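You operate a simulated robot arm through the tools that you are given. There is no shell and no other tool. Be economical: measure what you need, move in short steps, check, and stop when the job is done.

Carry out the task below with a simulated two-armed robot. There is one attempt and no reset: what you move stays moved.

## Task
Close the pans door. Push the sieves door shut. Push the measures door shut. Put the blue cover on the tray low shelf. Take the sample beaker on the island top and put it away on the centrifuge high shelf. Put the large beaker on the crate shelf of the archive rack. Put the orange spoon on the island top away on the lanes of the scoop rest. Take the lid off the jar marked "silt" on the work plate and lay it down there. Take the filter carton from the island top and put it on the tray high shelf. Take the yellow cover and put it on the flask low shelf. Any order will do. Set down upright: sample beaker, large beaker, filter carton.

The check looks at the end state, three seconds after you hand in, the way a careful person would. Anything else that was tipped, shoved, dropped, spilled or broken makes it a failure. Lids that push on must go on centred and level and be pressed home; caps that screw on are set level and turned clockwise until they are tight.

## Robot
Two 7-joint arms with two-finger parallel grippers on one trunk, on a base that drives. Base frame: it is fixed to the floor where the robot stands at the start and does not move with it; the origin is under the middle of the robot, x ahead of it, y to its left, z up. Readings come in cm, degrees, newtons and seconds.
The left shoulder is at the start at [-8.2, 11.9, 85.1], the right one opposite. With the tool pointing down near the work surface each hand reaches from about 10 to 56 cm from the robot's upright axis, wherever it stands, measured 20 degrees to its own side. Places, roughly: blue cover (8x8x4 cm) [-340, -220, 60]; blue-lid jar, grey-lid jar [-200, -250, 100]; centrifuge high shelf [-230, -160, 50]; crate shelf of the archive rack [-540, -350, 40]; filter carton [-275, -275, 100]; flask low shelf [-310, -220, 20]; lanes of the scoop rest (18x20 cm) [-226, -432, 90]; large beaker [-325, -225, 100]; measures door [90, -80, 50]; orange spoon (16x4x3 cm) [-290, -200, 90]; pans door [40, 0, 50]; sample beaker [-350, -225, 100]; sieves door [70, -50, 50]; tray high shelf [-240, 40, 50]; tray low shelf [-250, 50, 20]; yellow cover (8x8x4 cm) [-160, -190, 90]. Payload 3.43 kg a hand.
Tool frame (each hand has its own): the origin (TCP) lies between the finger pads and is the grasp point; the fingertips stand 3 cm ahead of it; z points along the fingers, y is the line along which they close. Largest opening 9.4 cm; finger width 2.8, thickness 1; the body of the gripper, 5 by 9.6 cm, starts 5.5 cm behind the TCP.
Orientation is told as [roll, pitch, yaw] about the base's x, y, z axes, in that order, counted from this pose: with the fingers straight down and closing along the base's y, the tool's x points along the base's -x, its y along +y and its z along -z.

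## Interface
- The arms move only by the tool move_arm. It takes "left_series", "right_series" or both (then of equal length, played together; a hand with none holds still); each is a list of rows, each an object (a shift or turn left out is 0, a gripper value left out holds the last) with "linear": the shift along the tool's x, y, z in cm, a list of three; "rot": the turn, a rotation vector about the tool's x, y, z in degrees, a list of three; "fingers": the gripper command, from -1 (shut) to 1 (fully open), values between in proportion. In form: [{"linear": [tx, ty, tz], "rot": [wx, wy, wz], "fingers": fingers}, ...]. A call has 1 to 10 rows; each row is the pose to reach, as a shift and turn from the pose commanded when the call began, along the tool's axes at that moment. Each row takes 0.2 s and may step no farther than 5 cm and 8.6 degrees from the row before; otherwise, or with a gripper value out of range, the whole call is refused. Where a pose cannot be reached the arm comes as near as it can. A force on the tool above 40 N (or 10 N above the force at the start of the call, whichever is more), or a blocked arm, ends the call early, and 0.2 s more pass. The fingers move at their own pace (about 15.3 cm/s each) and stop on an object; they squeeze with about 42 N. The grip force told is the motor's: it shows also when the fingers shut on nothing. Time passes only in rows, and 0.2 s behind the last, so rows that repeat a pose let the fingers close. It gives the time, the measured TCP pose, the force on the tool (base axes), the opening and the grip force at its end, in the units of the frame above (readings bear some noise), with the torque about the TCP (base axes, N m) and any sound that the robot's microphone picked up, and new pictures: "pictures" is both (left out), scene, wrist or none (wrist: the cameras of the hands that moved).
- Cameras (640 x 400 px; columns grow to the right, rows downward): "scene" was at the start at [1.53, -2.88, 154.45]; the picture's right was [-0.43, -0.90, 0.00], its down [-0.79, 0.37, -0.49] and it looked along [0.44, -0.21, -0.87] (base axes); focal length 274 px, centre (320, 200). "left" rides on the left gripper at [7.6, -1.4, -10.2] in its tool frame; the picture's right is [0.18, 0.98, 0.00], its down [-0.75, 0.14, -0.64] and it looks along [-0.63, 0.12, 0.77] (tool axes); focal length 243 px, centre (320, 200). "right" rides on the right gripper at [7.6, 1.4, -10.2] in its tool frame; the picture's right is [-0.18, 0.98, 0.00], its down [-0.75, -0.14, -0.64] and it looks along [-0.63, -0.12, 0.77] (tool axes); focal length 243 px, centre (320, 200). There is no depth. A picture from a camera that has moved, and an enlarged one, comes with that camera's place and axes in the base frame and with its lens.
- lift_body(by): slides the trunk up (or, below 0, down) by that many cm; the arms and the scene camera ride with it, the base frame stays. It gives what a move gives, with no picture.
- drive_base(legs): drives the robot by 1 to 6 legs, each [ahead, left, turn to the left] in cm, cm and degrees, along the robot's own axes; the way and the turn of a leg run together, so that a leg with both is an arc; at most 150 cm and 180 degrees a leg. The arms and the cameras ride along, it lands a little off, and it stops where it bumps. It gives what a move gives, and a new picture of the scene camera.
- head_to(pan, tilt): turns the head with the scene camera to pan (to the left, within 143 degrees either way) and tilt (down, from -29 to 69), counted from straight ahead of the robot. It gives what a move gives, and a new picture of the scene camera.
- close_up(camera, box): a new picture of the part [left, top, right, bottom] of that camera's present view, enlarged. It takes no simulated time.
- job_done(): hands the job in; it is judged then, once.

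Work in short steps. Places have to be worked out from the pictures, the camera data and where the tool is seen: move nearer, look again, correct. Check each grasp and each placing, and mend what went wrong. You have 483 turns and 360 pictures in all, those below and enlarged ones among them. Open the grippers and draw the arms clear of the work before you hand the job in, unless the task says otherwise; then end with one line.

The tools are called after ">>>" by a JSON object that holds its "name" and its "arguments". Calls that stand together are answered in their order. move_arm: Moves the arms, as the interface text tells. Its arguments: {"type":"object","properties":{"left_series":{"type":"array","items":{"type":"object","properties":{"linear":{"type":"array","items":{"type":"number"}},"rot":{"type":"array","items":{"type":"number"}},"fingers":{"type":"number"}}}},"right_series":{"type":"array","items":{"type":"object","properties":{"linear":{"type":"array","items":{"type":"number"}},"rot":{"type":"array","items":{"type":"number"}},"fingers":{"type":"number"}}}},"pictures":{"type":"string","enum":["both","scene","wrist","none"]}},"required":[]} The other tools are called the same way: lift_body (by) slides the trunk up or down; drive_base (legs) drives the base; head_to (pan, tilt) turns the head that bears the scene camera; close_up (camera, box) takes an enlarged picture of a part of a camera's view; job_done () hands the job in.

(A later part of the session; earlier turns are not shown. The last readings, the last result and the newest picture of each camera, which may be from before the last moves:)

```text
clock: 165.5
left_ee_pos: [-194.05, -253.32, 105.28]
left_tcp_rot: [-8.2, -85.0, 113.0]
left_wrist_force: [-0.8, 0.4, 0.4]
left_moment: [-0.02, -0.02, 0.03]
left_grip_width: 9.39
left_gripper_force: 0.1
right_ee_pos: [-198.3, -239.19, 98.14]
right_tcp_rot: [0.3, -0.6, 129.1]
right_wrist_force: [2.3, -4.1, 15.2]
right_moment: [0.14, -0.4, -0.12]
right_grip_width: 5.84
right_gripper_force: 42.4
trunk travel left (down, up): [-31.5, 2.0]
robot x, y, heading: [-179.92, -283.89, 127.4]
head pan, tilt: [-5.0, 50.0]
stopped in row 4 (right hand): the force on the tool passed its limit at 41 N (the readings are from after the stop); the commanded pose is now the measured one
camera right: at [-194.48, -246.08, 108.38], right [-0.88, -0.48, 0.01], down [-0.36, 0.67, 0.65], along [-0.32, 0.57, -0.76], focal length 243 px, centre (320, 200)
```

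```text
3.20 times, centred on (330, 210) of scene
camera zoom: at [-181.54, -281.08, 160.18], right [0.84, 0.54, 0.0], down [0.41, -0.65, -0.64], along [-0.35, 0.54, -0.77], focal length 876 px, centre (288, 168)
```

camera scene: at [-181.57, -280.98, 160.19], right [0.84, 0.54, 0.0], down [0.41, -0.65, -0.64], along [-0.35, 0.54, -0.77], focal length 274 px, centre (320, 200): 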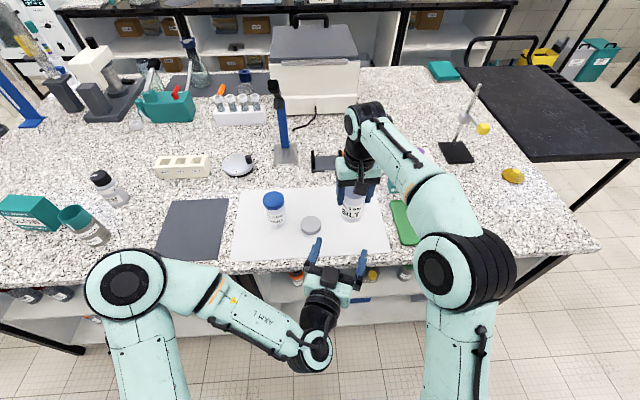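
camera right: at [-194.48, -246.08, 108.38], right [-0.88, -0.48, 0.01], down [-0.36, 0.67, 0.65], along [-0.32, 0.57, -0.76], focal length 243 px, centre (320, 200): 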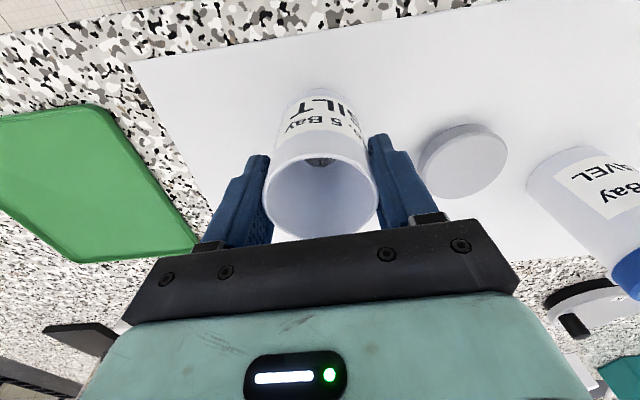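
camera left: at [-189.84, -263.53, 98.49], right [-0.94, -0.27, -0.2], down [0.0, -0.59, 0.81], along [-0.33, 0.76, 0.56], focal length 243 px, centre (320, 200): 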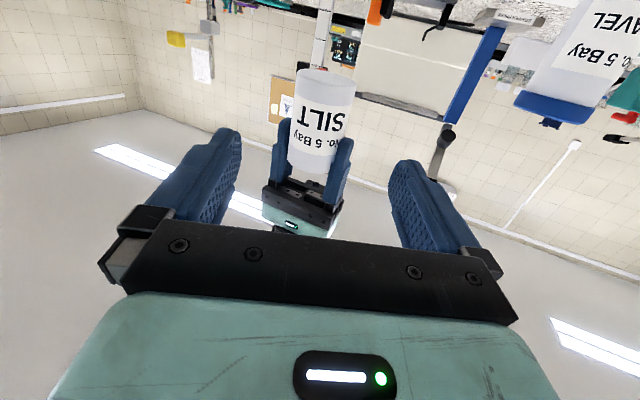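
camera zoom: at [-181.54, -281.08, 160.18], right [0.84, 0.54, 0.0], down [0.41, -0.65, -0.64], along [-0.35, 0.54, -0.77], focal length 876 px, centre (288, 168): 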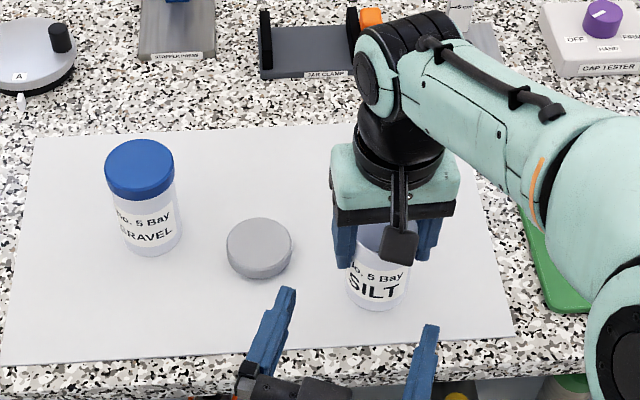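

On the plate. Open gently and lift off.

>>> {"name": "move_arm", "arguments": {"right_series": [{"linear": [0, 0, -0.3]}, {"linear": [0, 0, -0.3], "fingers": 0.6}, {"linear": [0, 0, -0.3], "fingers": 0.8}, {"linear": [0, 0, -4]}, {"linear": [0, 0, -8]}, {"linear": [0, 0, -12]}], "pictures": "both"}}

```text
clock: 166.9
left_ee_pos: [-194.03, -253.29, 105.27]
left_tcp_rot: [-8.0, -84.9, 112.9]
left_wrist_force: [0.9, -1.0, 0.0]
left_moment: [0.01, -0.01, 0.0]
left_grip_width: 9.39
left_gripper_force: 0.1
right_ee_pos: [-198.29, -239.36, 109.82]
right_tcp_rot: [0.4, -0.3, 129.2]
right_wrist_force: [-1.2, -0.8, 0.5]
right_moment: [-0.03, -0.01, -0.01]
right_grip_width: 8.44
right_gripper_force: 0.2
trunk travel left (down, up): [-31.5, 2.0]
robot x, y, heading: [-180.02, -283.88, 127.5]
head pan, tilt: [-5.0, 50.0]
camera scene: at [-181.59, -281.01, 160.2], right [0.84, 0.54, 0.0], down [0.41, -0.65, -0.64], along [-0.35, 0.54, -0.77], focal length 274 px, centre (320, 200)
camera right: at [-194.52, -246.2, 120.08], right [-0.88, -0.48, 0.01], down [-0.36, 0.67, 0.65], along [-0.32, 0.56, -0.76], focal length 243 px, centre (320, 200)
```

scene: 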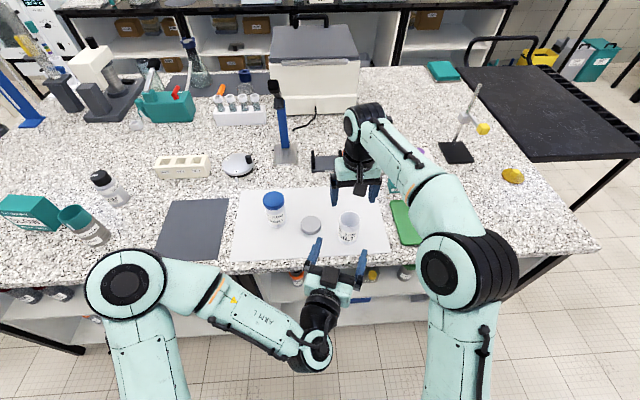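
right: 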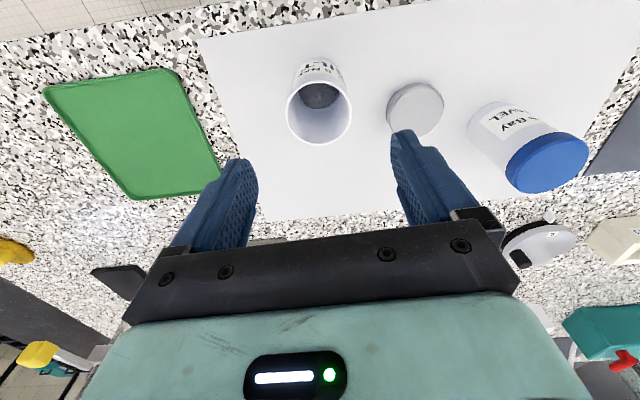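

Lid task complete: lid flat on plate, jar upright. Restore left hand to pointing down and retract right hand.

>>> {"name": "move_arm", "arguments": {"left_series": [{"linear": [-1, 0, -1], "rot": [0, 8.5, 0]}, {"linear": [-2, 0, -2], "rot": [0, 17, 0]}, {"linear": [-3, 0, -3], "rot": [0, 25.5, 0]}, {"linear": [-4, 0, -3], "rot": [0, 34, 0]}, {"linear": [-5, 0, -3], "rot": [0, 42.5, 0]}, {"linear": [-6, 0, -3], "rot": [0, 51, 0]}, {"linear": [-7, 0, -3], "rot": [0, 59.5, 0]}, {"linear": [-8, 0, -3], "rot": [0, 68, 0]}, {"linear": [-9, 0, -3], "rot": [0, 76.5, 0]}, {"linear": [-9, 0, -3], "rot": [0, 85, 0]}], "right_series": [{"linear": [2, -1, -1]}, {"linear": [5, -2, -3]}, {"linear": [8, -3, -5]}, {"linear": [11, -4, -7]}, {"linear": [14, -5, -8]}, {"linear": [17, -6, -8]}, {"linear": [20, -7, -8]}, {"linear": [20, -7, -8]}, {"linear": [20, -7, -8]}, {"linear": [20, -7, -8], "fingers": 1}], "pictures": "none"}}

>>> {"name": "drive_base", "arguments": {"legs": [[-5, 70, 0]]}}

>>> {"name": "head_to", "arguments": {"pan": 5, "tilt": 45}}

```text
clock: 169.1
left_ee_pos: [-193.6, -255.22, 114.53]
left_tcp_rot: [-0.7, 0.2, 104.8]
left_wrist_force: [0.2, -0.1, -0.3]
left_moment: [0.01, 0.0, -0.01]
left_grip_width: 9.4
left_gripper_force: 0.0
right_ee_pos: [-180.06, -250.43, 117.9]
right_tcp_rot: [0.3, -0.4, 129.2]
right_wrist_force: [-0.4, -0.5, 0.3]
right_moment: [0.01, -0.02, 0.0]
right_grip_width: 9.39
right_gripper_force: 0.0
trunk travel left (down, up): [-31.5, 2.0]
robot x, y, heading: [-180.01, -283.85, 127.8]
head pan, tilt: [-5.0, 50.0]
```

```text
clock: 175.7
left_ee_pos: [-246.21, -302.11, 114.46]
left_tcp_rot: [-0.6, 0.0, 105.3]
left_wrist_force: [-1.1, -0.9, -0.1]
left_moment: [0.0, 0.03, -0.01]
left_grip_width: 9.39
left_gripper_force: 0.2
right_ee_pos: [-232.55, -297.16, 118.03]
right_tcp_rot: [0.4, -0.4, 129.6]
right_wrist_force: [0.2, 0.4, 0.2]
right_moment: [0.03, 0.02, 0.01]
right_grip_width: 9.4
right_gripper_force: 0.0
trunk travel left (down, up): [-31.5, 2.0]
robot x, y, heading: [-232.7, -330.28, 127.7]
head pan, tilt: [-5.0, 50.0]
camera scene: at [-234.0, -327.65, 160.2], right [0.84, 0.54, 0.0], down [0.42, -0.64, -0.64], along [-0.35, 0.54, -0.77], focal length 274 px, centre (320, 200)
```

scene: 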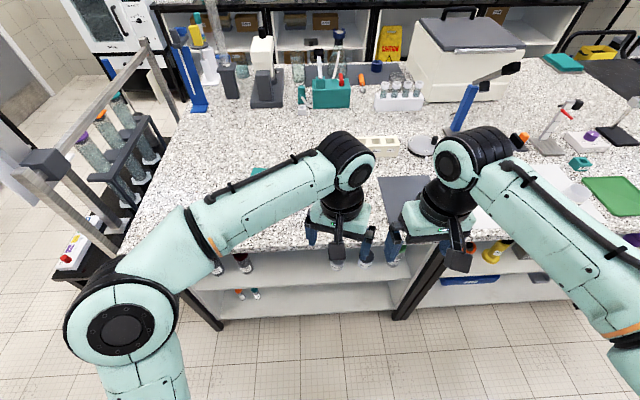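

```text
clock: 176.4
left_ee_pos: [-246.1, -302.14, 114.55]
left_tcp_rot: [-0.7, 0.0, 105.2]
left_wrist_force: [0.5, 0.7, -0.3]
left_moment: [-0.01, 0.0, 0.03]
left_grip_width: 9.39
left_gripper_force: 0.0
right_ee_pos: [-232.68, -297.05, 118.04]
right_tcp_rot: [0.4, -0.4, 129.6]
right_wrist_force: [0.1, -0.5, 0.1]
right_moment: [-0.01, -0.02, 0.01]
right_grip_width: 9.4
right_gripper_force: 0.2
trunk travel left (down, up): [-31.5, 2.0]
robot x, y, heading: [-232.23, -330.72, 128.0]
head pan, tilt: [5.0, 45.0]
camera scene: at [-235.34, -328.15, 160.89], right [0.73, 0.68, 0.0], down [0.48, -0.52, -0.71], along [-0.48, 0.52, -0.71], focal length 274 px, centre (320, 200)
```

scene: 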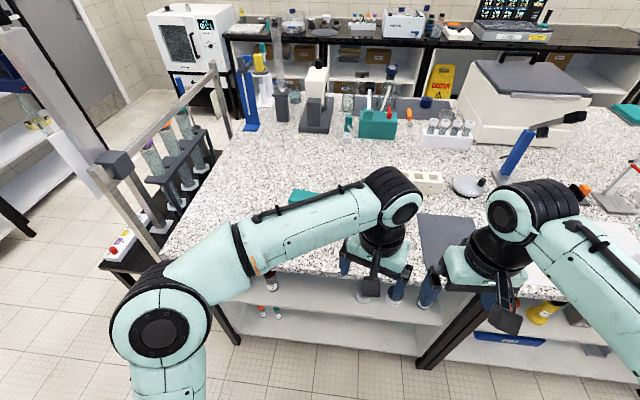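

Carton is hidden behind the left forearm at about (-285,-282). Drive 14 cm closer and shift the left hand back to reveal.

>>> {"name": "drive_base", "arguments": {"legs": [[14, 6, -1]]}}

>>> {"name": "move_arm", "arguments": {"left_series": [{"linear": [0, 3, 0], "rot": [0, 0, -6]}, {"linear": [0, 6, 0], "rot": [0, 0, -12]}, {"linear": [0, 9, 0], "rot": [0, 0, -18]}, {"linear": [-2, 11, 0], "rot": [0, 0, -22]}], "pictures": "both"}}

```text
clock: 177.8
left_ee_pos: [-258.82, -294.56, 114.42]
left_tcp_rot: [-0.6, 0.1, 104.2]
left_wrist_force: [0.0, 0.0, 0.2]
left_moment: [-0.01, -0.02, 0.01]
left_grip_width: 9.4
left_gripper_force: 0.0
right_ee_pos: [-245.23, -289.8, 117.99]
right_tcp_rot: [0.4, -0.4, 128.6]
right_wrist_force: [0.3, -0.2, 0.8]
right_moment: [-0.01, -0.01, 0.03]
right_grip_width: 9.4
right_gripper_force: 0.1
trunk travel left (down, up): [-31.5, 2.0]
robot x, y, heading: [-245.45, -323.2, 127.1]
head pan, tilt: [5.0, 45.0]
camera scene: at [-248.44, -320.76, 160.87], right [0.74, 0.67, 0.0], down [0.47, -0.53, -0.71], along [-0.47, 0.53, -0.71], focal length 274 px, centre (320, 200)
```

scene: 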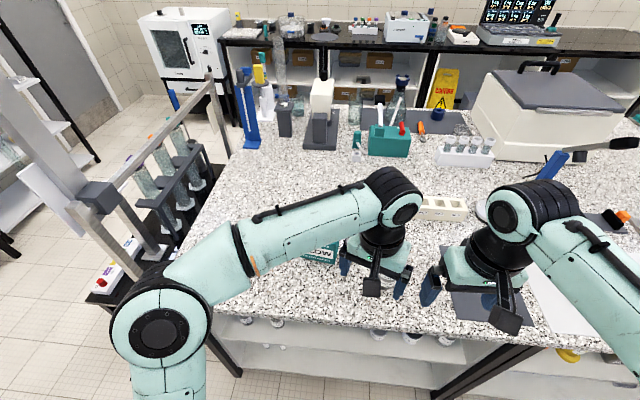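

```text
clock: 178.8
left_ee_pos: [-270.16, -295.23, 114.34]
left_tcp_rot: [-0.6, 0.4, 126.4]
left_wrist_force: [-1.1, 0.0, 0.0]
left_moment: [0.02, 0.02, 0.0]
left_grip_width: 9.39
left_gripper_force: 0.0
right_ee_pos: [-245.17, -289.59, 117.97]
right_tcp_rot: [0.4, -0.3, 128.6]
right_wrist_force: [0.9, -0.7, 0.9]
right_moment: [0.0, 0.04, -0.02]
right_grip_width: 9.4
right_gripper_force: 0.0
trunk travel left (down, up): [-31.5, 2.0]
robot x, y, heading: [-245.4, -323.46, 126.6]
head pan, tilt: [5.0, 45.0]
camera scene: at [-248.5, -320.63, 160.89], right [0.74, 0.67, 0.0], down [0.47, -0.53, -0.71], along [-0.47, 0.53, -0.71], focal length 274 px, centre (320, 200)
camera left: at [-264.62, -300.62, 124.55], right [-0.68, -0.73, -0.01], down [-0.57, 0.52, 0.64], along [-0.46, 0.44, -0.77], focal length 243 px, centre (320, 200)
```

scene: 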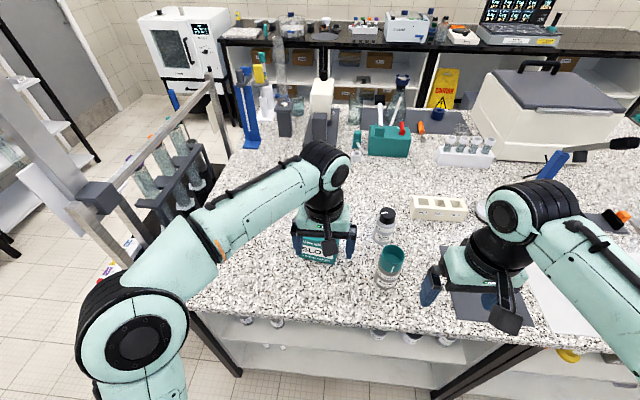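
left: 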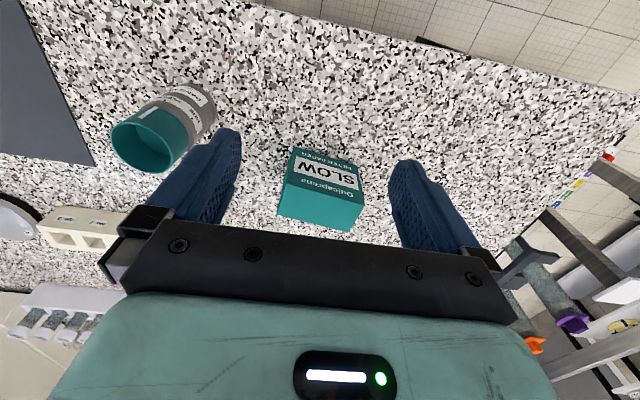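

The carton is ~11 wide × 6 deep × 9 high, oriented ~119°. I'll grip it across its depth from its left end with a 45° tilt (useful for shelf placing). First yaw the left hand toward the right while moving to the carton's left.

>>> {"name": "move_arm", "arguments": {"left_series": [{"linear": [0, 3, -1], "rot": [0, 0, 8.4]}, {"linear": [-1, 6, -2], "rot": [0, 0, 16.8]}, {"linear": [-3, 9, -2], "rot": [0, 0, 25.2]}, {"linear": [-5, 12, -2], "rot": [0, 0, 33.6]}, {"linear": [-8, 14, -2], "rot": [0, 0, 42]}, {"linear": [-11, 16, -2], "rot": [0, 0, 50]}], "pictures": "scene"}}

```text
clock: 180.2
left_ee_pos: [-289.53, -295.96, 115.93]
left_tcp_rot: [-0.8, -0.3, 76.2]
left_wrist_force: [-1.0, -0.9, 0.3]
left_moment: [0.0, -0.02, -0.03]
left_grip_width: 9.38
left_gripper_force: 0.1
right_ee_pos: [-245.14, -289.7, 117.91]
right_tcp_rot: [0.4, -0.3, 128.6]
right_wrist_force: [0.0, 0.4, 0.2]
right_moment: [-0.02, -0.01, 0.01]
right_grip_width: 9.4
right_gripper_force: 0.1
trunk travel left (down, up): [-31.5, 2.0]
robot x, y, heading: [-245.47, -322.98, 126.9]
head pan, tilt: [5.0, 45.0]
camera scene: at [-248.55, -320.64, 160.89], right [0.74, 0.67, 0.0], down [0.47, -0.53, -0.71], along [-0.47, 0.53, -0.71], focal length 274 px, centre (320, 200)
```

scene: 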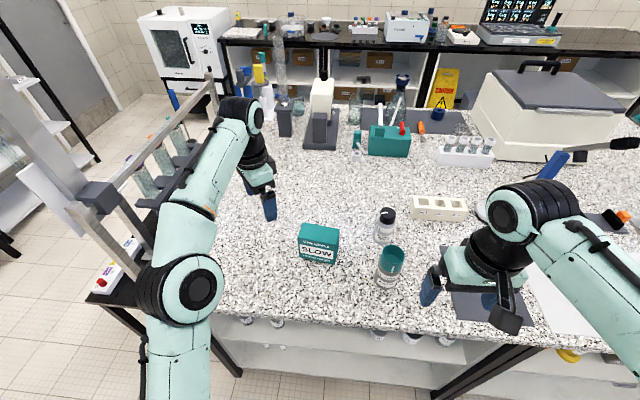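

Carton clearly seen now; center ≈(-280.8,-285.5). Finish the yaw to 28.7°, then pitch −45°.

>>> {"name": "move_arm", "arguments": {"left_series": [{"linear": [-1, 1, 0], "rot": [0, 0, 8]}, {"linear": [-2, 2, 0], "rot": [0, 0, 16]}, {"linear": [-3, 3, 0], "rot": [0, 0, 24]}, {"linear": [-3.5, 4, 0], "rot": [0, 0, 32]}, {"linear": [-3.5, 4.5, 0], "rot": [0, 0, 40]}, {"linear": [-3.5, 4.5, 0], "rot": [0, 0, 47.5]}], "pictures": "none"}}

>>> {"name": "move_arm", "arguments": {"left_series": [{"rot": [0, -7.5, 0]}, {"rot": [0, -15, 0]}, {"rot": [0, -22.5, 0]}, {"rot": [0, -30, 0]}, {"rot": [0, -37.5, 0]}, {"rot": [0, -45, 0]}], "pictures": "both"}}

```text
clock: 181.6
left_ee_pos: [-290.87, -295.48, 114.49]
left_tcp_rot: [0.0, 0.6, 34.3]
left_wrist_force: [0.6, -0.2, -0.8]
left_moment: [0.02, 0.02, -0.02]
left_grip_width: 9.39
left_gripper_force: 0.1
left hand out of reach, approached as far as the arm can: row 2, 3, 4, 5, 6
right_ee_pos: [-245.2, -289.92, 118.0]
right_tcp_rot: [0.3, -0.3, 128.7]
right_wrist_force: [1.0, -0.2, 0.4]
right_moment: [-0.02, 0.01, -0.04]
right_grip_width: 9.39
right_gripper_force: 0.1
trunk travel left (down, up): [-31.5, 2.0]
robot x, y, heading: [-245.79, -322.94, 126.8]
head pan, tilt: [5.0, 45.0]
```

```text
clock: 183.0
left_ee_pos: [-291.12, -295.13, 114.17]
left_tcp_rot: [-0.1, -44.5, 34.5]
left_wrist_force: [-0.1, -0.4, -0.4]
left_moment: [0.0, -0.01, -0.01]
left_grip_width: 9.4
left_gripper_force: 0.2
right_ee_pos: [-245.3, -289.66, 118.03]
right_tcp_rot: [0.3, -0.4, 128.6]
right_wrist_force: [0.0, 0.4, 0.0]
right_moment: [0.02, -0.01, 0.02]
right_grip_width: 9.4
right_gripper_force: 0.1
trunk travel left (down, up): [-31.5, 2.0]
robot x, y, heading: [-245.83, -323.08, 126.8]
head pan, tilt: [5.0, 45.0]
camera scene: at [-248.51, -320.77, 160.89], right [0.74, 0.67, 0.0], down [0.47, -0.53, -0.71], along [-0.47, 0.53, -0.71], focal length 274 px, centre (320, 200)
camera left: at [-300.75, -303.61, 116.09], right [-0.66, 0.74, -0.13], down [-0.01, 0.17, 0.99], along [0.75, 0.66, -0.1], focal length 243 px, centre (320, 200)
```

scene: 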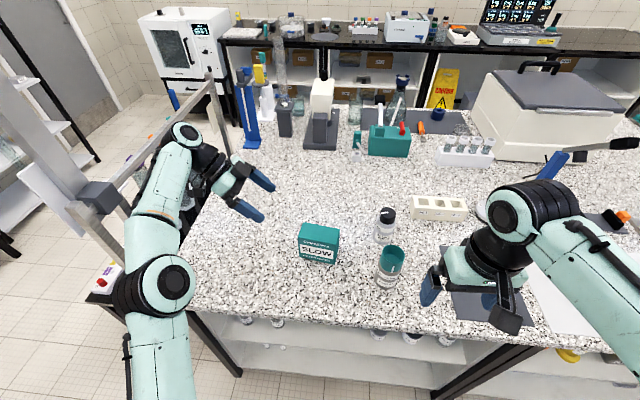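
left: 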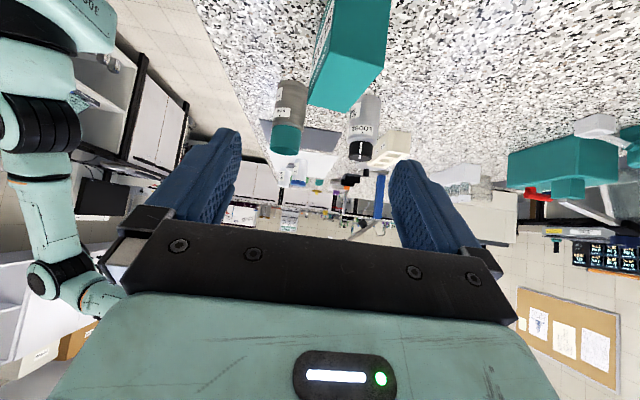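

Hand is tilted at the carton's left. Move along to 8 cm before grasp, with a −6° yaw correction.

>>> {"name": "move_arm", "arguments": {"left_series": [{"linear": [1.1, 0.6, 3], "rot": [1, 0, 1]}, {"linear": [2.1, 1.2, 6], "rot": [2, 0, 2]}, {"linear": [3.2, 1.8, 9], "rot": [3, 0, 3]}, {"linear": [4.2, 2.4, 12], "rot": [4.1, 0, 4.1]}], "pictures": "both"}}

```text
clock: 184.0
left_ee_pos: [-288.06, -290.08, 102.58]
left_tcp_rot: [-0.3, -44.5, 28.8]
left_wrist_force: [-0.5, 0.9, -0.6]
left_moment: [0.0, -0.03, 0.02]
left_grip_width: 9.4
left_gripper_force: 0.2
right_ee_pos: [-245.19, -289.69, 117.85]
right_tcp_rot: [0.4, -0.5, 128.7]
right_wrist_force: [-0.4, 0.0, -0.5]
right_moment: [0.02, 0.02, -0.01]
right_grip_width: 9.41
right_gripper_force: 0.0
trunk travel left (down, up): [-31.5, 2.0]
robot x, y, heading: [-245.6, -322.71, 126.7]
head pan, tilt: [5.0, 45.0]
camera scene: at [-248.48, -320.67, 160.89], right [0.74, 0.67, 0.0], down [0.47, -0.53, -0.71], along [-0.47, 0.53, -0.71], focal length 274 px, centre (320, 200)
camera left: at [-298.5, -297.5, 104.53], right [-0.59, 0.8, -0.13], down [0.01, 0.17, 0.99], along [0.81, 0.58, -0.11], focal length 243 px, centre (320, 200)
```

scene: 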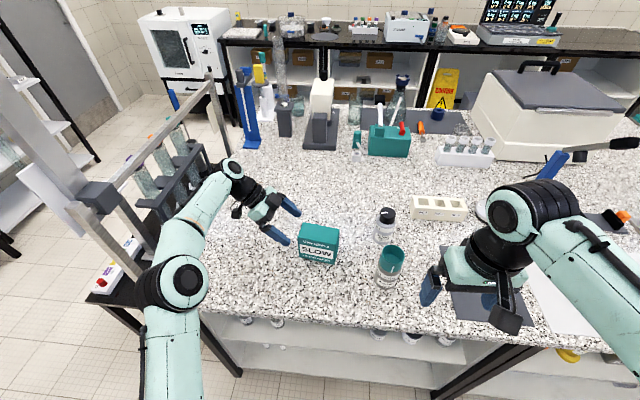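
left: 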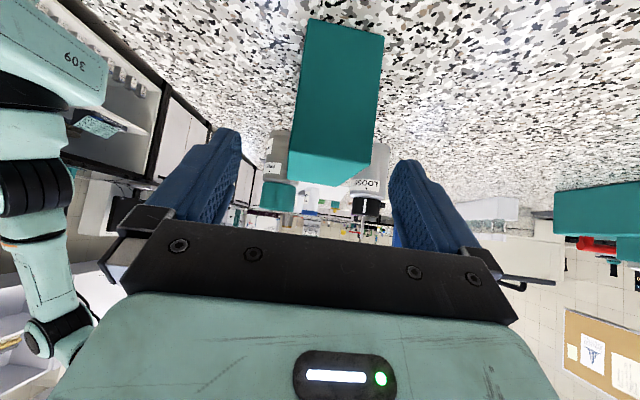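

Box end centre at (-285.7,-288.1): aligned, needs 0.6 cm left. Advance 7.9 cm and close.

>>> {"name": "move_arm", "arguments": {"left_series": [{"linear": [0, 0.6, 2]}, {"linear": [0, 0.6, 5]}, {"linear": [0, 0.6, 7.85]}, {"linear": [0, 0.6, 7.85], "fingers": -1}, {"linear": [0, 0.6, 7.85], "fingers": -1}, {"linear": [0, 0.6, 7.85], "fingers": -1}], "pictures": "both"}}

```text
clock: 185.4
left_ee_pos: [-283.55, -286.85, 97.1]
left_tcp_rot: [-0.4, -44.4, 28.8]
left_wrist_force: [0.6, 0.9, -1.2]
left_moment: [0.03, -0.13, 0.03]
left_grip_width: 6.21
left_gripper_force: 42.1
right_ee_pos: [-245.13, -289.74, 117.99]
right_tcp_rot: [0.4, -0.3, 128.7]
right_wrist_force: [0.1, 0.4, -0.2]
right_moment: [0.02, 0.02, -0.02]
right_grip_width: 9.38
right_gripper_force: 0.0
trunk travel left (down, up): [-31.5, 2.0]
robot x, y, heading: [-245.83, -323.1, 126.9]
head pan, tilt: [5.0, 45.0]
camera scene: at [-248.45, -320.72, 160.89], right [0.74, 0.67, 0.0], down [0.47, -0.53, -0.71], along [-0.47, 0.53, -0.71], focal length 274 px, centre (320, 200)
camera left: at [-293.88, -294.15, 99.0], right [-0.59, 0.8, -0.13], down [0.01, 0.17, 0.99], along [0.81, 0.58, -0.11], focal length 243 px, centre (320, 200)
```

scene: 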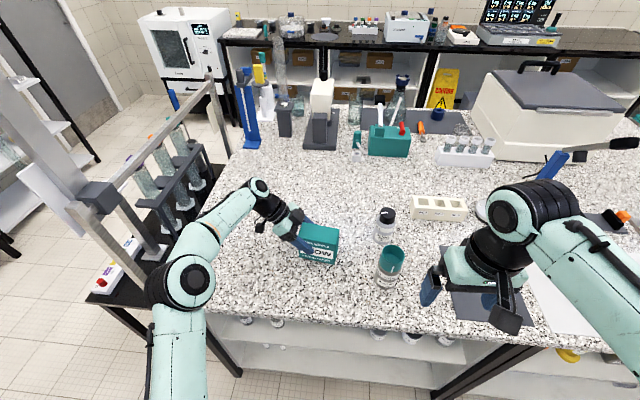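
left: 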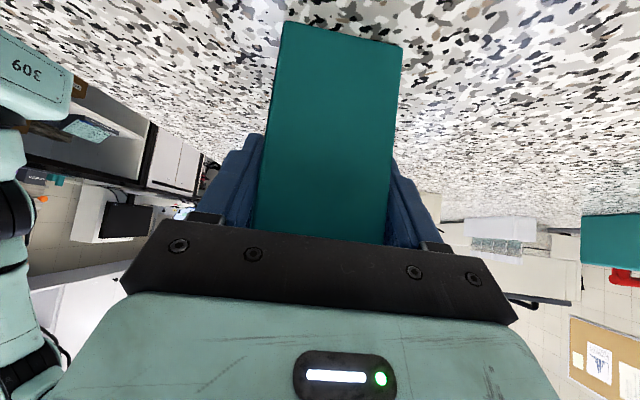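

Gripped (6.2 cm). Lift 16 cm.

>>> {"name": "move_arm", "arguments": {"left_series": [{"linear": [-2.8, 0, -2.85]}, {"linear": [-5.6, 0, -5.7]}, {"linear": [-8.4, 0, -8.6]}, {"linear": [-11.2, 0, -11.4]}], "pictures": "both"}}

```text
clock: 186.4
left_ee_pos: [-283.28, -286.84, 113.03]
left_tcp_rot: [-0.5, -44.3, 29.0]
left_wrist_force: [0.2, -0.3, -2.4]
left_moment: [-0.03, 0.05, -0.02]
left_grip_width: 6.2
left_gripper_force: 42.0
right_ee_pos: [-245.11, -289.7, 117.91]
right_tcp_rot: [0.5, -0.4, 128.6]
right_wrist_force: [0.6, 0.5, 0.3]
right_moment: [-0.01, 0.03, 0.0]
right_grip_width: 9.4
right_gripper_force: 0.1
trunk travel left (down, up): [-31.5, 2.0]
robot x, y, heading: [-245.73, -323.01, 126.8]
head pan, tilt: [5.0, 45.0]
camera scene: at [-248.39, -320.63, 160.89], right [0.74, 0.67, 0.0], down [0.47, -0.53, -0.71], along [-0.47, 0.53, -0.71], focal length 274 px, centre (320, 200)
camera left: at [-293.7, -294.06, 114.87], right [-0.58, 0.8, -0.13], down [0.01, 0.17, 0.98], along [0.81, 0.57, -0.11], focal length 243 px, centre (320, 200)
```

scene: 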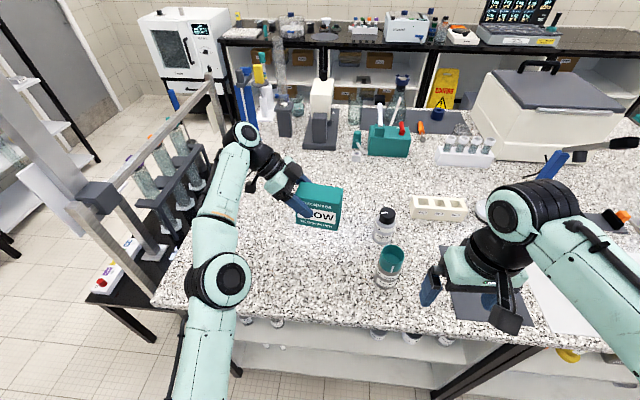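
left: 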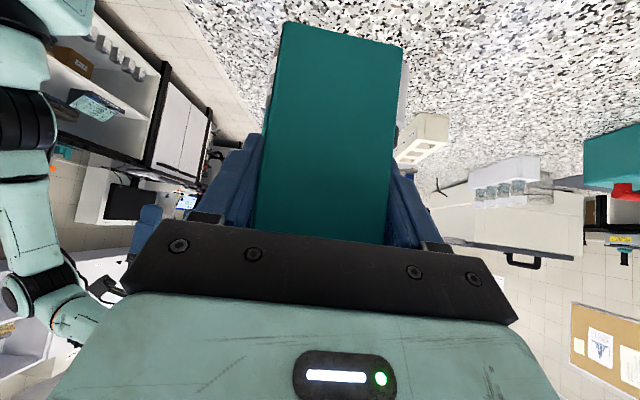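

Drive back 25 cm into the aisle, then swing the hand to point forward.

>>> {"name": "drive_base", "arguments": {"legs": [[-22, 0, 0]]}}

>>> {"name": "move_arm", "arguments": {"left_series": [{"linear": [0, 1, 0], "rot": [-5.7, 0, -5.8]}, {"linear": [0, 1, 0], "rot": [-11.4, 0, -11.6]}, {"linear": [0, 1, 0], "rot": [-17.1, 0, -17.4]}, {"linear": [0, 1, 0], "rot": [-22.8, 0, -23.2]}, {"linear": [0, 1, 0], "rot": [-28.5, 0, -29]}, {"linear": [0, 1, 0], "rot": [-34.2, 0, -34.8]}], "pictures": "scene"}}

```text
clock: 188.0
left_ee_pos: [-270.91, -303.86, 113.09]
left_tcp_rot: [-0.3, -44.4, 29.2]
left_wrist_force: [0.9, 0.3, -1.4]
left_moment: [-0.05, 0.02, -0.01]
left_grip_width: 6.18
left_gripper_force: 42.0
right_ee_pos: [-232.66, -306.53, 118.04]
right_tcp_rot: [0.4, -0.4, 129.0]
right_wrist_force: [0.1, 0.1, 0.2]
right_moment: [0.03, 0.01, 0.0]
right_grip_width: 9.43
right_gripper_force: 0.0
trunk travel left (down, up): [-31.5, 2.0]
robot x, y, heading: [-232.71, -339.72, 127.3]
head pan, tilt: [5.0, 45.0]
camera scene: at [-235.73, -337.61, 160.9], right [0.74, 0.67, 0.0], down [0.48, -0.52, -0.71], along [-0.48, 0.52, -0.71], focal length 274 px, centre (320, 200)
```

scene: 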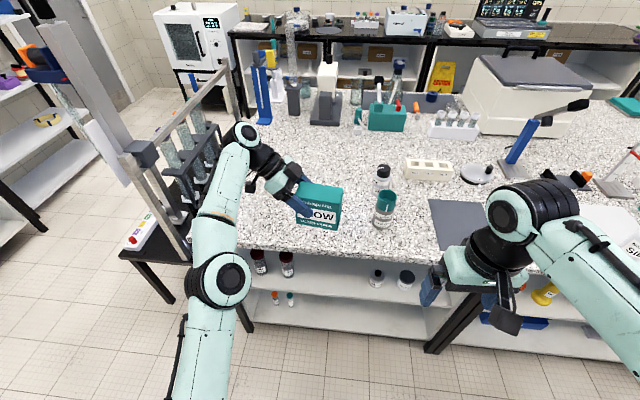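

```text
clock: 189.4
left_ee_pos: [-271.43, -302.98, 112.93]
left_tcp_rot: [0.0, -44.2, 77.9]
left_wrist_force: [0.2, -0.3, -3.0]
left_moment: [-0.08, 0.0, 0.01]
left_grip_width: 6.2
left_gripper_force: 42.4
right_ee_pos: [-232.62, -306.65, 117.9]
right_tcp_rot: [0.4, -0.4, 129.1]
right_wrist_force: [0.4, 0.2, 0.0]
right_moment: [0.0, 0.0, -0.03]
right_grip_width: 9.42
right_gripper_force: 0.2
trunk travel left (down, up): [-31.5, 2.0]
robot x, y, heading: [-232.78, -340.19, 127.0]
head pan, tilt: [5.0, 45.0]
camera scene: at [-235.67, -337.64, 160.89], right [0.74, 0.67, 0.0], down [0.48, -0.52, -0.71], along [-0.48, 0.52, -0.71], focal length 274 px, centre (320, 200)
```

scene: 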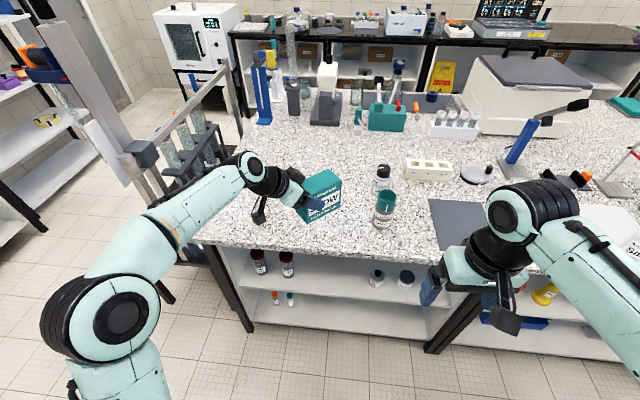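

Continue the yaw to forward while retracting some.

>>> {"name": "move_arm", "arguments": {"left_series": [{"linear": [0.8, 0, -0.8], "rot": [-5.7, 0, -5.8]}, {"linear": [1.6, 0, -1.6], "rot": [-11.4, 0, -11.6]}, {"linear": [2.4, 0, -2.4], "rot": [-17.1, 0, -17.4]}, {"linear": [3.2, 0, -3.2], "rot": [-22.8, 0, -23.2]}, {"linear": [4, 0, -4], "rot": [-28.5, 0, -29]}, {"linear": [5, 0, -5], "rot": [-34.2, 0, -34.8]}], "pictures": "none"}}

>>> {"name": "drive_base", "arguments": {"legs": [[-5, -150, 0], [0, -30, 0]]}}

```text
clock: 190.8
left_ee_pos: [-272.83, -309.87, 112.99]
left_tcp_rot: [0.3, -44.5, 126.3]
left_wrist_force: [0.0, -0.2, -2.7]
left_moment: [-0.04, -0.06, -0.01]
left_grip_width: 6.17
left_gripper_force: 41.6
right_ee_pos: [-232.58, -306.61, 117.95]
right_tcp_rot: [0.5, -0.4, 128.9]
right_wrist_force: [-0.2, 0.3, -0.3]
right_moment: [0.02, -0.01, 0.0]
right_grip_width: 9.41
right_gripper_force: 0.1
trunk travel left (down, up): [-31.5, 2.0]
robot x, y, heading: [-232.96, -340.07, 127.4]
head pan, tilt: [5.0, 45.0]
```

```text
refused: leg 1 is longer than a leg can be; nothing moved
```

Retract the carton closer, then drive along the aisle to the island's near end and turn to face along it.

>>> {"name": "move_arm", "arguments": {"left_series": [{"linear": [3.2, 0, -3.2]}, {"linear": [6.4, 0, -6.4]}, {"linear": [9.6, 0, -9.6]}, {"linear": [12, 0, -12]}], "pictures": "none"}}

>>> {"name": "drive_base", "arguments": {"legs": [[0, -140, 0], [0, -56, 0], [0, 0, 90]]}}

```text
clock: 191.8
left_ee_pos: [-262.81, -323.75, 113.14]
left_tcp_rot: [0.2, -44.2, 126.4]
left_wrist_force: [0.9, 0.0, -2.0]
left_moment: [-0.01, -0.05, 0.0]
left_grip_width: 6.19
left_gripper_force: 42.7
right_ee_pos: [-232.61, -306.66, 117.92]
right_tcp_rot: [0.4, -0.4, 129.0]
right_wrist_force: [-0.2, 0.9, 0.2]
right_moment: [0.02, 0.02, -0.02]
right_grip_width: 9.38
right_gripper_force: 0.0
trunk travel left (down, up): [-31.5, 2.0]
robot x, y, heading: [-232.82, -340.26, 127.4]
head pan, tilt: [5.0, 45.0]
```

```text
clock: 212.9
left_ee_pos: [-95.13, -253.32, 113.2]
left_tcp_rot: [0.2, -44.3, -144.0]
left_wrist_force: [0.1, 0.0, -1.6]
left_moment: [0.06, -0.03, -0.01]
left_grip_width: 6.18
left_gripper_force: 41.5
right_ee_pos: [-111.94, -222.93, 117.91]
right_tcp_rot: [0.3, -0.4, -141.4]
right_wrist_force: [0.3, 0.1, -0.1]
right_moment: [0.0, -0.03, 0.01]
right_grip_width: 9.38
right_gripper_force: 0.0
trunk travel left (down, up): [-31.5, 2.0]
robot x, y, heading: [-78.76, -223.3, -143.2]
head pan, tilt: [5.0, 45.0]
camera scene: at [-81.04, -226.35, 160.89], right [-0.67, 0.74, 0.0], down [0.53, 0.47, -0.71], along [-0.53, -0.47, -0.71], focal length 274 px, centre (320, 200)
```

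scene: 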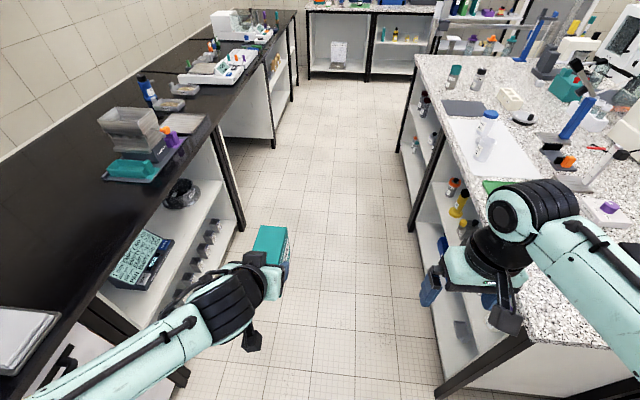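

Move right 65 to face the yellow cover.

>>> {"name": "drive_base", "arguments": {"legs": [[0, -65, 0]]}}

>>> {"name": "head_to", "arguments": {"pan": -10, "tilt": 50}}

```text
clock: 219.1
left_ee_pos: [-134.71, -200.19, 113.14]
left_tcp_rot: [0.1, -44.3, -144.6]
left_wrist_force: [0.6, -0.8, -1.7]
left_moment: [0.06, -0.06, -0.01]
left_grip_width: 6.2
left_gripper_force: 42.3
right_ee_pos: [-151.07, -169.77, 117.89]
right_tcp_rot: [0.4, -0.4, -142.2]
right_wrist_force: [-0.5, -0.8, -0.2]
right_moment: [0.0, -0.03, 0.01]
right_grip_width: 9.39
right_gripper_force: 0.0
trunk travel left (down, up): [-31.5, 2.0]
robot x, y, heading: [-118.01, -170.89, -143.7]
head pan, tilt: [5.0, 45.0]
camera scene: at [-120.28, -173.4, 160.89], right [-0.66, 0.75, 0.0], down [0.53, 0.47, -0.71], along [-0.53, -0.47, -0.71], focal length 274 px, centre (320, 200)
```

scene: 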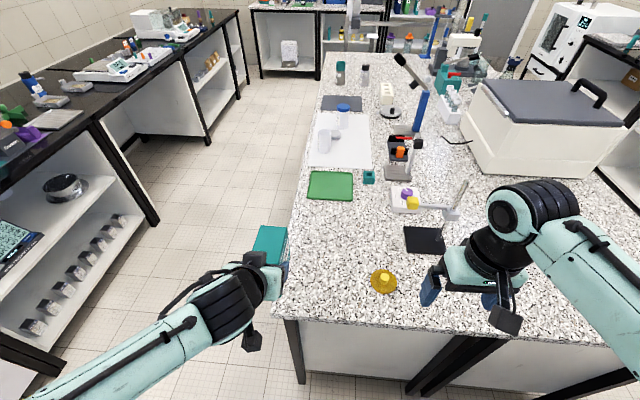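

```text
clock: 219.9
left_ee_pos: [-134.53, -200.22, 113.23]
left_tcp_rot: [0.2, -44.3, -144.8]
left_wrist_force: [1.2, -0.4, -2.0]
left_moment: [0.02, -0.05, 0.03]
left_grip_width: 6.21
left_gripper_force: 42.2
right_ee_pos: [-151.23, -169.64, 117.91]
right_tcp_rot: [0.3, -0.4, -142.2]
right_wrist_force: [0.0, -1.0, 0.2]
right_moment: [-0.02, 0.01, 0.02]
right_grip_width: 9.4
right_gripper_force: 0.1
trunk travel left (down, up): [-31.5, 2.0]
robot x, y, heading: [-117.46, -170.75, -143.7]
head pan, tilt: [-10.0, 50.0]
camera scene: at [-121.06, -171.46, 160.2], right [-0.44, 0.9, 0.0], down [0.69, 0.34, -0.64], along [-0.58, -0.28, -0.77], focal length 274 px, centre (320, 200)
```

scene: 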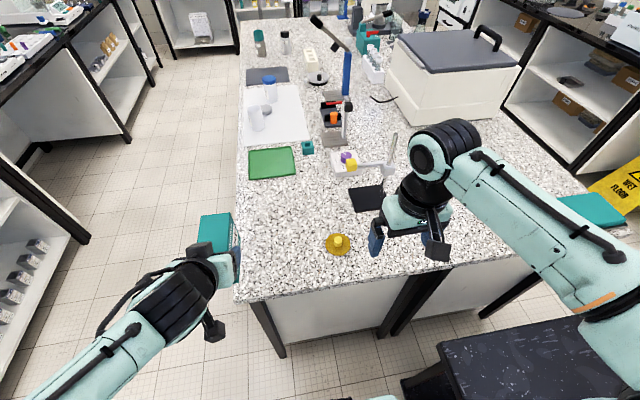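

Yellow knob at (-160.3,-184.7). Bring the right hand near it, tilting −40°.

>>> {"name": "move_arm", "arguments": {"right_series": [{"linear": [-1.9, 1.3, 2], "rot": [0, -8, 0]}, {"linear": [-3.8, 2.6, 4], "rot": [0, -16, 0]}, {"linear": [-5.7, 3.9, 6], "rot": [0, -24, 0]}, {"linear": [-7.6, 5.2, 9], "rot": [0, -32, 0]}, {"linear": [-9.5, 6.3, 12], "rot": [0, -40, 0]}], "pictures": "both"}}

```text
clock: 221.1
left_ee_pos: [-134.73, -200.34, 113.31]
left_tcp_rot: [0.2, -44.3, -144.7]
left_wrist_force: [0.0, 0.5, -1.8]
left_moment: [0.04, -0.07, -0.02]
left_grip_width: 6.16
left_gripper_force: 41.6
right_ee_pos: [-154.76, -180.67, 106.14]
right_tcp_rot: [0.6, -40.4, -142.4]
right_wrist_force: [-1.1, -0.5, -0.4]
right_moment: [-0.01, -0.02, -0.01]
right_grip_width: 9.4
right_gripper_force: 0.1
trunk travel left (down, up): [-31.5, 2.0]
robot x, y, heading: [-117.58, -170.77, -143.8]
head pan, tilt: [-10.0, 50.0]
camera scene: at [-121.12, -171.5, 160.2], right [-0.44, 0.9, 0.0], down [0.69, 0.34, -0.64], along [-0.58, -0.28, -0.77], focal length 274 px, centre (320, 200)
camera right: at [-144.1, -174.22, 108.98], right [0.49, -0.86, 0.13], down [-0.22, 0.02, 0.98], along [-0.84, -0.51, -0.18], focal length 243 px, centre (320, 200)
```

scene: 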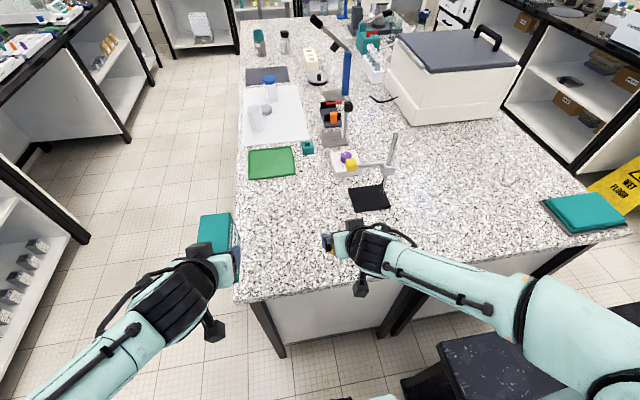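
right: 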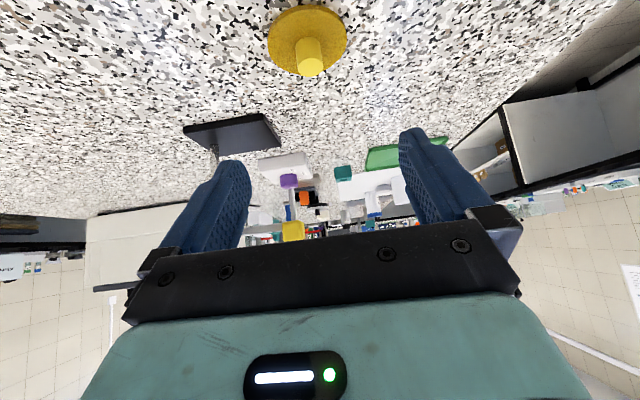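

Knob refined to (-159.7,-184.5), z 91.5–93.9. Descend around it.

>>> {"name": "move_arm", "arguments": {"right_series": [{"linear": [1.4, 0, 4], "fingers": 0}, {"linear": [2.7, 0, 7.8]}, {"linear": [3.5, 0, 10]}, {"linear": [3.9, 0, 11.1]}], "pictures": "wrist"}}

```text
clock: 222.1
left_ee_pos: [-134.7, -200.2, 113.15]
left_tcp_rot: [0.2, -44.4, -144.7]
left_wrist_force: [-0.4, 0.1, -2.1]
left_moment: [0.04, -0.05, -0.01]
left_grip_width: 6.19
left_gripper_force: 42.0
right_ee_pos: [-158.29, -183.18, 94.85]
right_tcp_rot: [0.6, -40.4, -142.5]
right_wrist_force: [-0.8, 0.1, -0.7]
right_moment: [0.03, 0.01, 0.0]
right_grip_width: 4.69
right_gripper_force: 0.1
trunk travel left (down, up): [-31.5, 2.0]
robot x, y, heading: [-117.82, -170.9, -143.9]
head pan, tilt: [-10.0, 50.0]
camera right: at [-147.57, -176.71, 97.82], right [0.49, -0.86, 0.13], down [-0.22, 0.02, 0.98], along [-0.84, -0.51, -0.18], focal length 243 px, centre (320, 200)
```

right: 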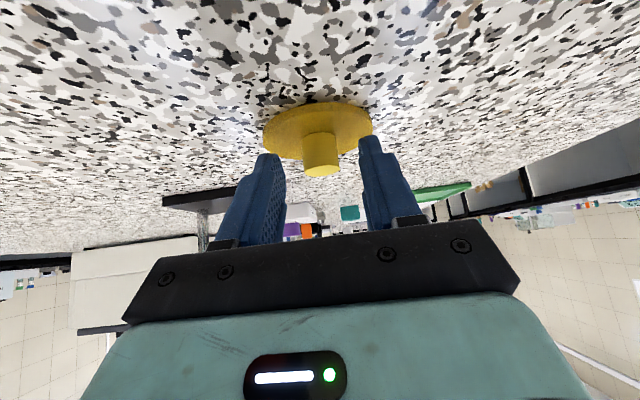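

Likely a bit short; advance further along the finger direction in small steps.

>>> {"name": "move_arm", "arguments": {"right_series": [{"linear": [-0.3, 0, 0.4]}, {"linear": [-0.5, 0, 0.8]}, {"linear": [-0.5, 0, 1.2]}], "pictures": "wrist"}}

```text
clock: 222.9
left_ee_pos: [-134.64, -200.28, 113.19]
left_tcp_rot: [0.2, -44.3, -144.7]
left_wrist_force: [-0.5, -0.3, -1.9]
left_moment: [0.06, -0.06, -0.02]
left_grip_width: 6.2
left_gripper_force: 42.3
right_ee_pos: [-159.13, -183.96, 94.51]
right_tcp_rot: [0.5, -40.3, -142.5]
right_wrist_force: [1.0, -1.1, -0.5]
right_moment: [0.02, -0.02, -0.03]
right_grip_width: 4.72
right_gripper_force: 0.1
trunk travel left (down, up): [-31.5, 2.0]
robot x, y, heading: [-117.73, -170.74, -143.7]
head pan, tilt: [-10.0, 50.0]
camera right: at [-148.4, -177.36, 97.39], right [0.49, -0.86, 0.13], down [-0.22, 0.02, 0.98], along [-0.84, -0.51, -0.18], focal length 243 px, centre (320, 200)
```

right: 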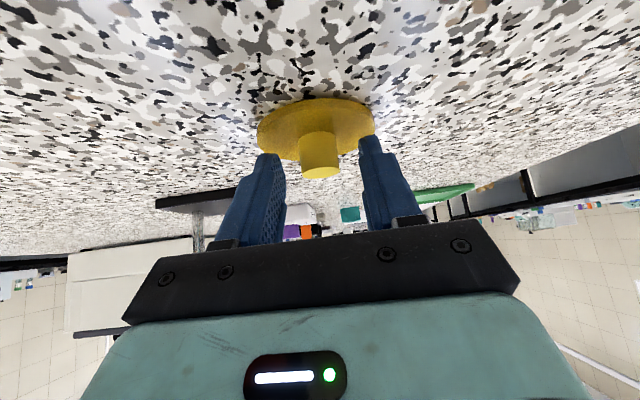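

Depth by size suggests knob is ~0.6 cm further. Nudge forward and close.

>>> {"name": "move_arm", "arguments": {"right_series": [{"linear": [-0.2, 0, 0.5]}, {"linear": [-0.3, 0, 0.9]}, {"linear": [-0.3, 0, 0.9], "fingers": -1}, {"linear": [-0.3, 0, 0.9]}, {"linear": [-0.3, 0, 0.9]}], "pictures": "wrist"}}

```text
clock: 224.1
left_ee_pos: [-134.7, -200.17, 113.33]
left_tcp_rot: [0.2, -44.3, -144.7]
left_wrist_force: [0.7, 0.2, -3.1]
left_moment: [0.02, -0.08, 0.0]
left_grip_width: 6.21
left_gripper_force: 42.1
right_ee_pos: [-159.73, -184.55, 94.2]
right_tcp_rot: [0.4, -40.5, -142.4]
right_wrist_force: [-0.6, 0.3, 11.0]
right_moment: [0.14, 0.24, -0.04]
right_grip_width: 1.99
right_gripper_force: 41.7
trunk travel left (down, up): [-31.5, 2.0]
robot x, y, heading: [-117.45, -170.51, -143.8]
head pan, tilt: [-10.0, 50.0]
camera right: at [-149.05, -177.92, 96.96], right [0.49, -0.86, 0.13], down [-0.21, 0.02, 0.98], along [-0.84, -0.51, -0.17], focal length 243 px, centre (320, 200)
```

right: 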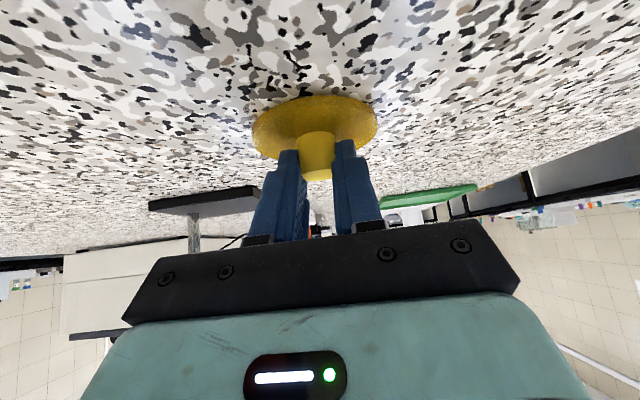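

Gripped the knob (2 cm). Lift 12 cm and check.

>>> {"name": "move_arm", "arguments": {"right_series": [{"linear": [-0.6, 0, -0.8]}, {"linear": [-2.6, 0, -3.1]}, {"linear": [-5.2, 0, -6.2]}, {"linear": [-7.7, 0, -9.2]}], "pictures": "both"}}

```text
clock: 225.1
left_ee_pos: [-134.69, -200.2, 113.15]
left_tcp_rot: [0.2, -44.3, -144.6]
left_wrist_force: [-0.3, -0.8, -2.0]
left_moment: [0.04, -0.04, 0.02]
left_grip_width: 6.17
left_gripper_force: 41.8
right_ee_pos: [-159.82, -184.26, 106.03]
right_tcp_rot: [0.5, -40.3, -142.4]
right_wrist_force: [0.0, 0.1, -0.4]
right_moment: [0.0, 0.02, 0.0]
right_grip_width: 2.02
right_gripper_force: 42.0
trunk travel left (down, up): [-31.5, 2.0]
robot x, y, heading: [-117.94, -170.7, -143.5]
head pan, tilt: [-10.0, 50.0]
camera scene: at [-121.03, -171.43, 160.19], right [-0.44, 0.9, 0.0], down [0.69, 0.34, -0.64], along [-0.58, -0.28, -0.77], focal length 274 px, centre (320, 200)
camera right: at [-149.2, -177.73, 108.94], right [0.49, -0.86, 0.13], down [-0.22, 0.02, 0.98], along [-0.84, -0.51, -0.18], focal length 243 px, centre (320, 200)
```

scene: 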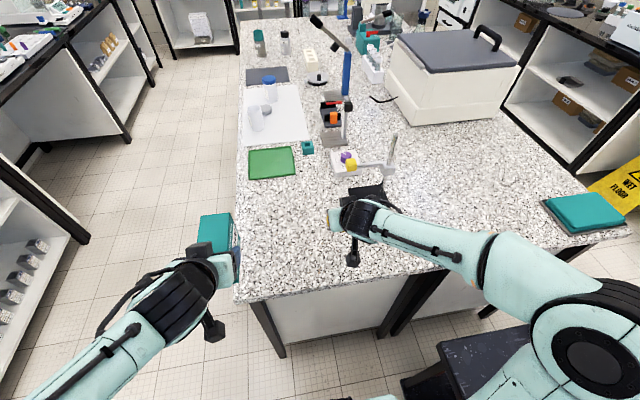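
right: 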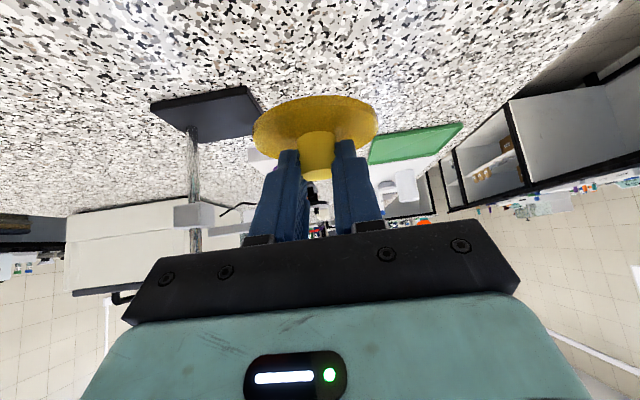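

Cover held level. Retract the right hand and back out, then go around the cart to the right aisle.

>>> {"name": "move_arm", "arguments": {"right_series": [{"linear": [3, 0, -2.5]}, {"linear": [6, 0, -5]}, {"linear": [9.2, 0, -7.7]}], "pictures": "none"}}

>>> {"name": "drive_base", "arguments": {"legs": [[-105, 0, 0.6], [0, -140, 0], [0, -40, 0]]}}

```text
clock: 225.9
left_ee_pos: [-134.62, -200.12, 113.12]
left_tcp_rot: [0.2, -44.4, -144.6]
left_wrist_force: [1.3, 0.4, -2.1]
left_moment: [0.02, -0.03, 0.04]
left_grip_width: 6.21
left_gripper_force: 41.9
right_ee_pos: [-150.03, -176.59, 106.01]
right_tcp_rot: [0.5, -40.4, -142.5]
right_wrist_force: [-0.6, 0.0, -0.4]
right_moment: [0.02, 0.04, -0.01]
right_grip_width: 2.01
right_gripper_force: 42.5
trunk travel left (down, up): [-31.5, 2.0]
robot x, y, heading: [-117.56, -170.63, -144.0]
head pan, tilt: [-10.0, 50.0]
```

```text
clock: 247.2
left_ee_pos: [-161.78, 3.99, 113.11]
left_tcp_rot: [0.2, -44.3, -141.6]
left_wrist_force: [0.6, 0.4, -1.8]
left_moment: [0.06, -0.05, 0.02]
left_grip_width: 6.18
left_gripper_force: 42.0
right_ee_pos: [-178.49, 26.69, 105.93]
right_tcp_rot: [0.5, -40.4, -139.3]
right_wrist_force: [0.4, 1.7, -0.1]
right_moment: [0.02, 0.01, 0.0]
right_grip_width: 2.14
right_gripper_force: 42.1
trunk travel left (down, up): [-31.5, 2.0]
robot x, y, heading: [-146.51, 34.43, -140.7]
head pan, tilt: [-10.0, 50.0]
camera scene: at [-149.77, 33.52, 160.2], right [-0.49, 0.87, 0.0], down [0.67, 0.37, -0.64], along [-0.56, -0.31, -0.77], focal length 274 px, centre (320, 200)
```

scene: 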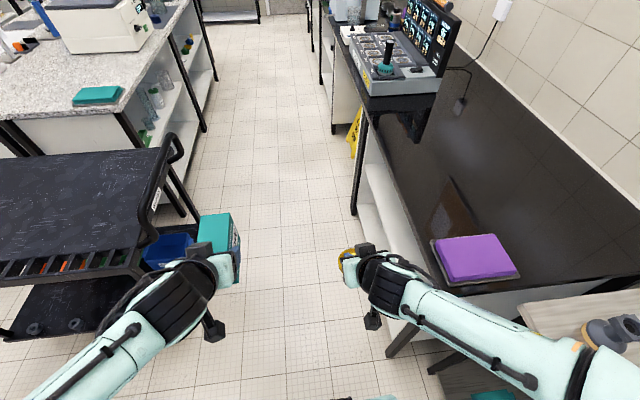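

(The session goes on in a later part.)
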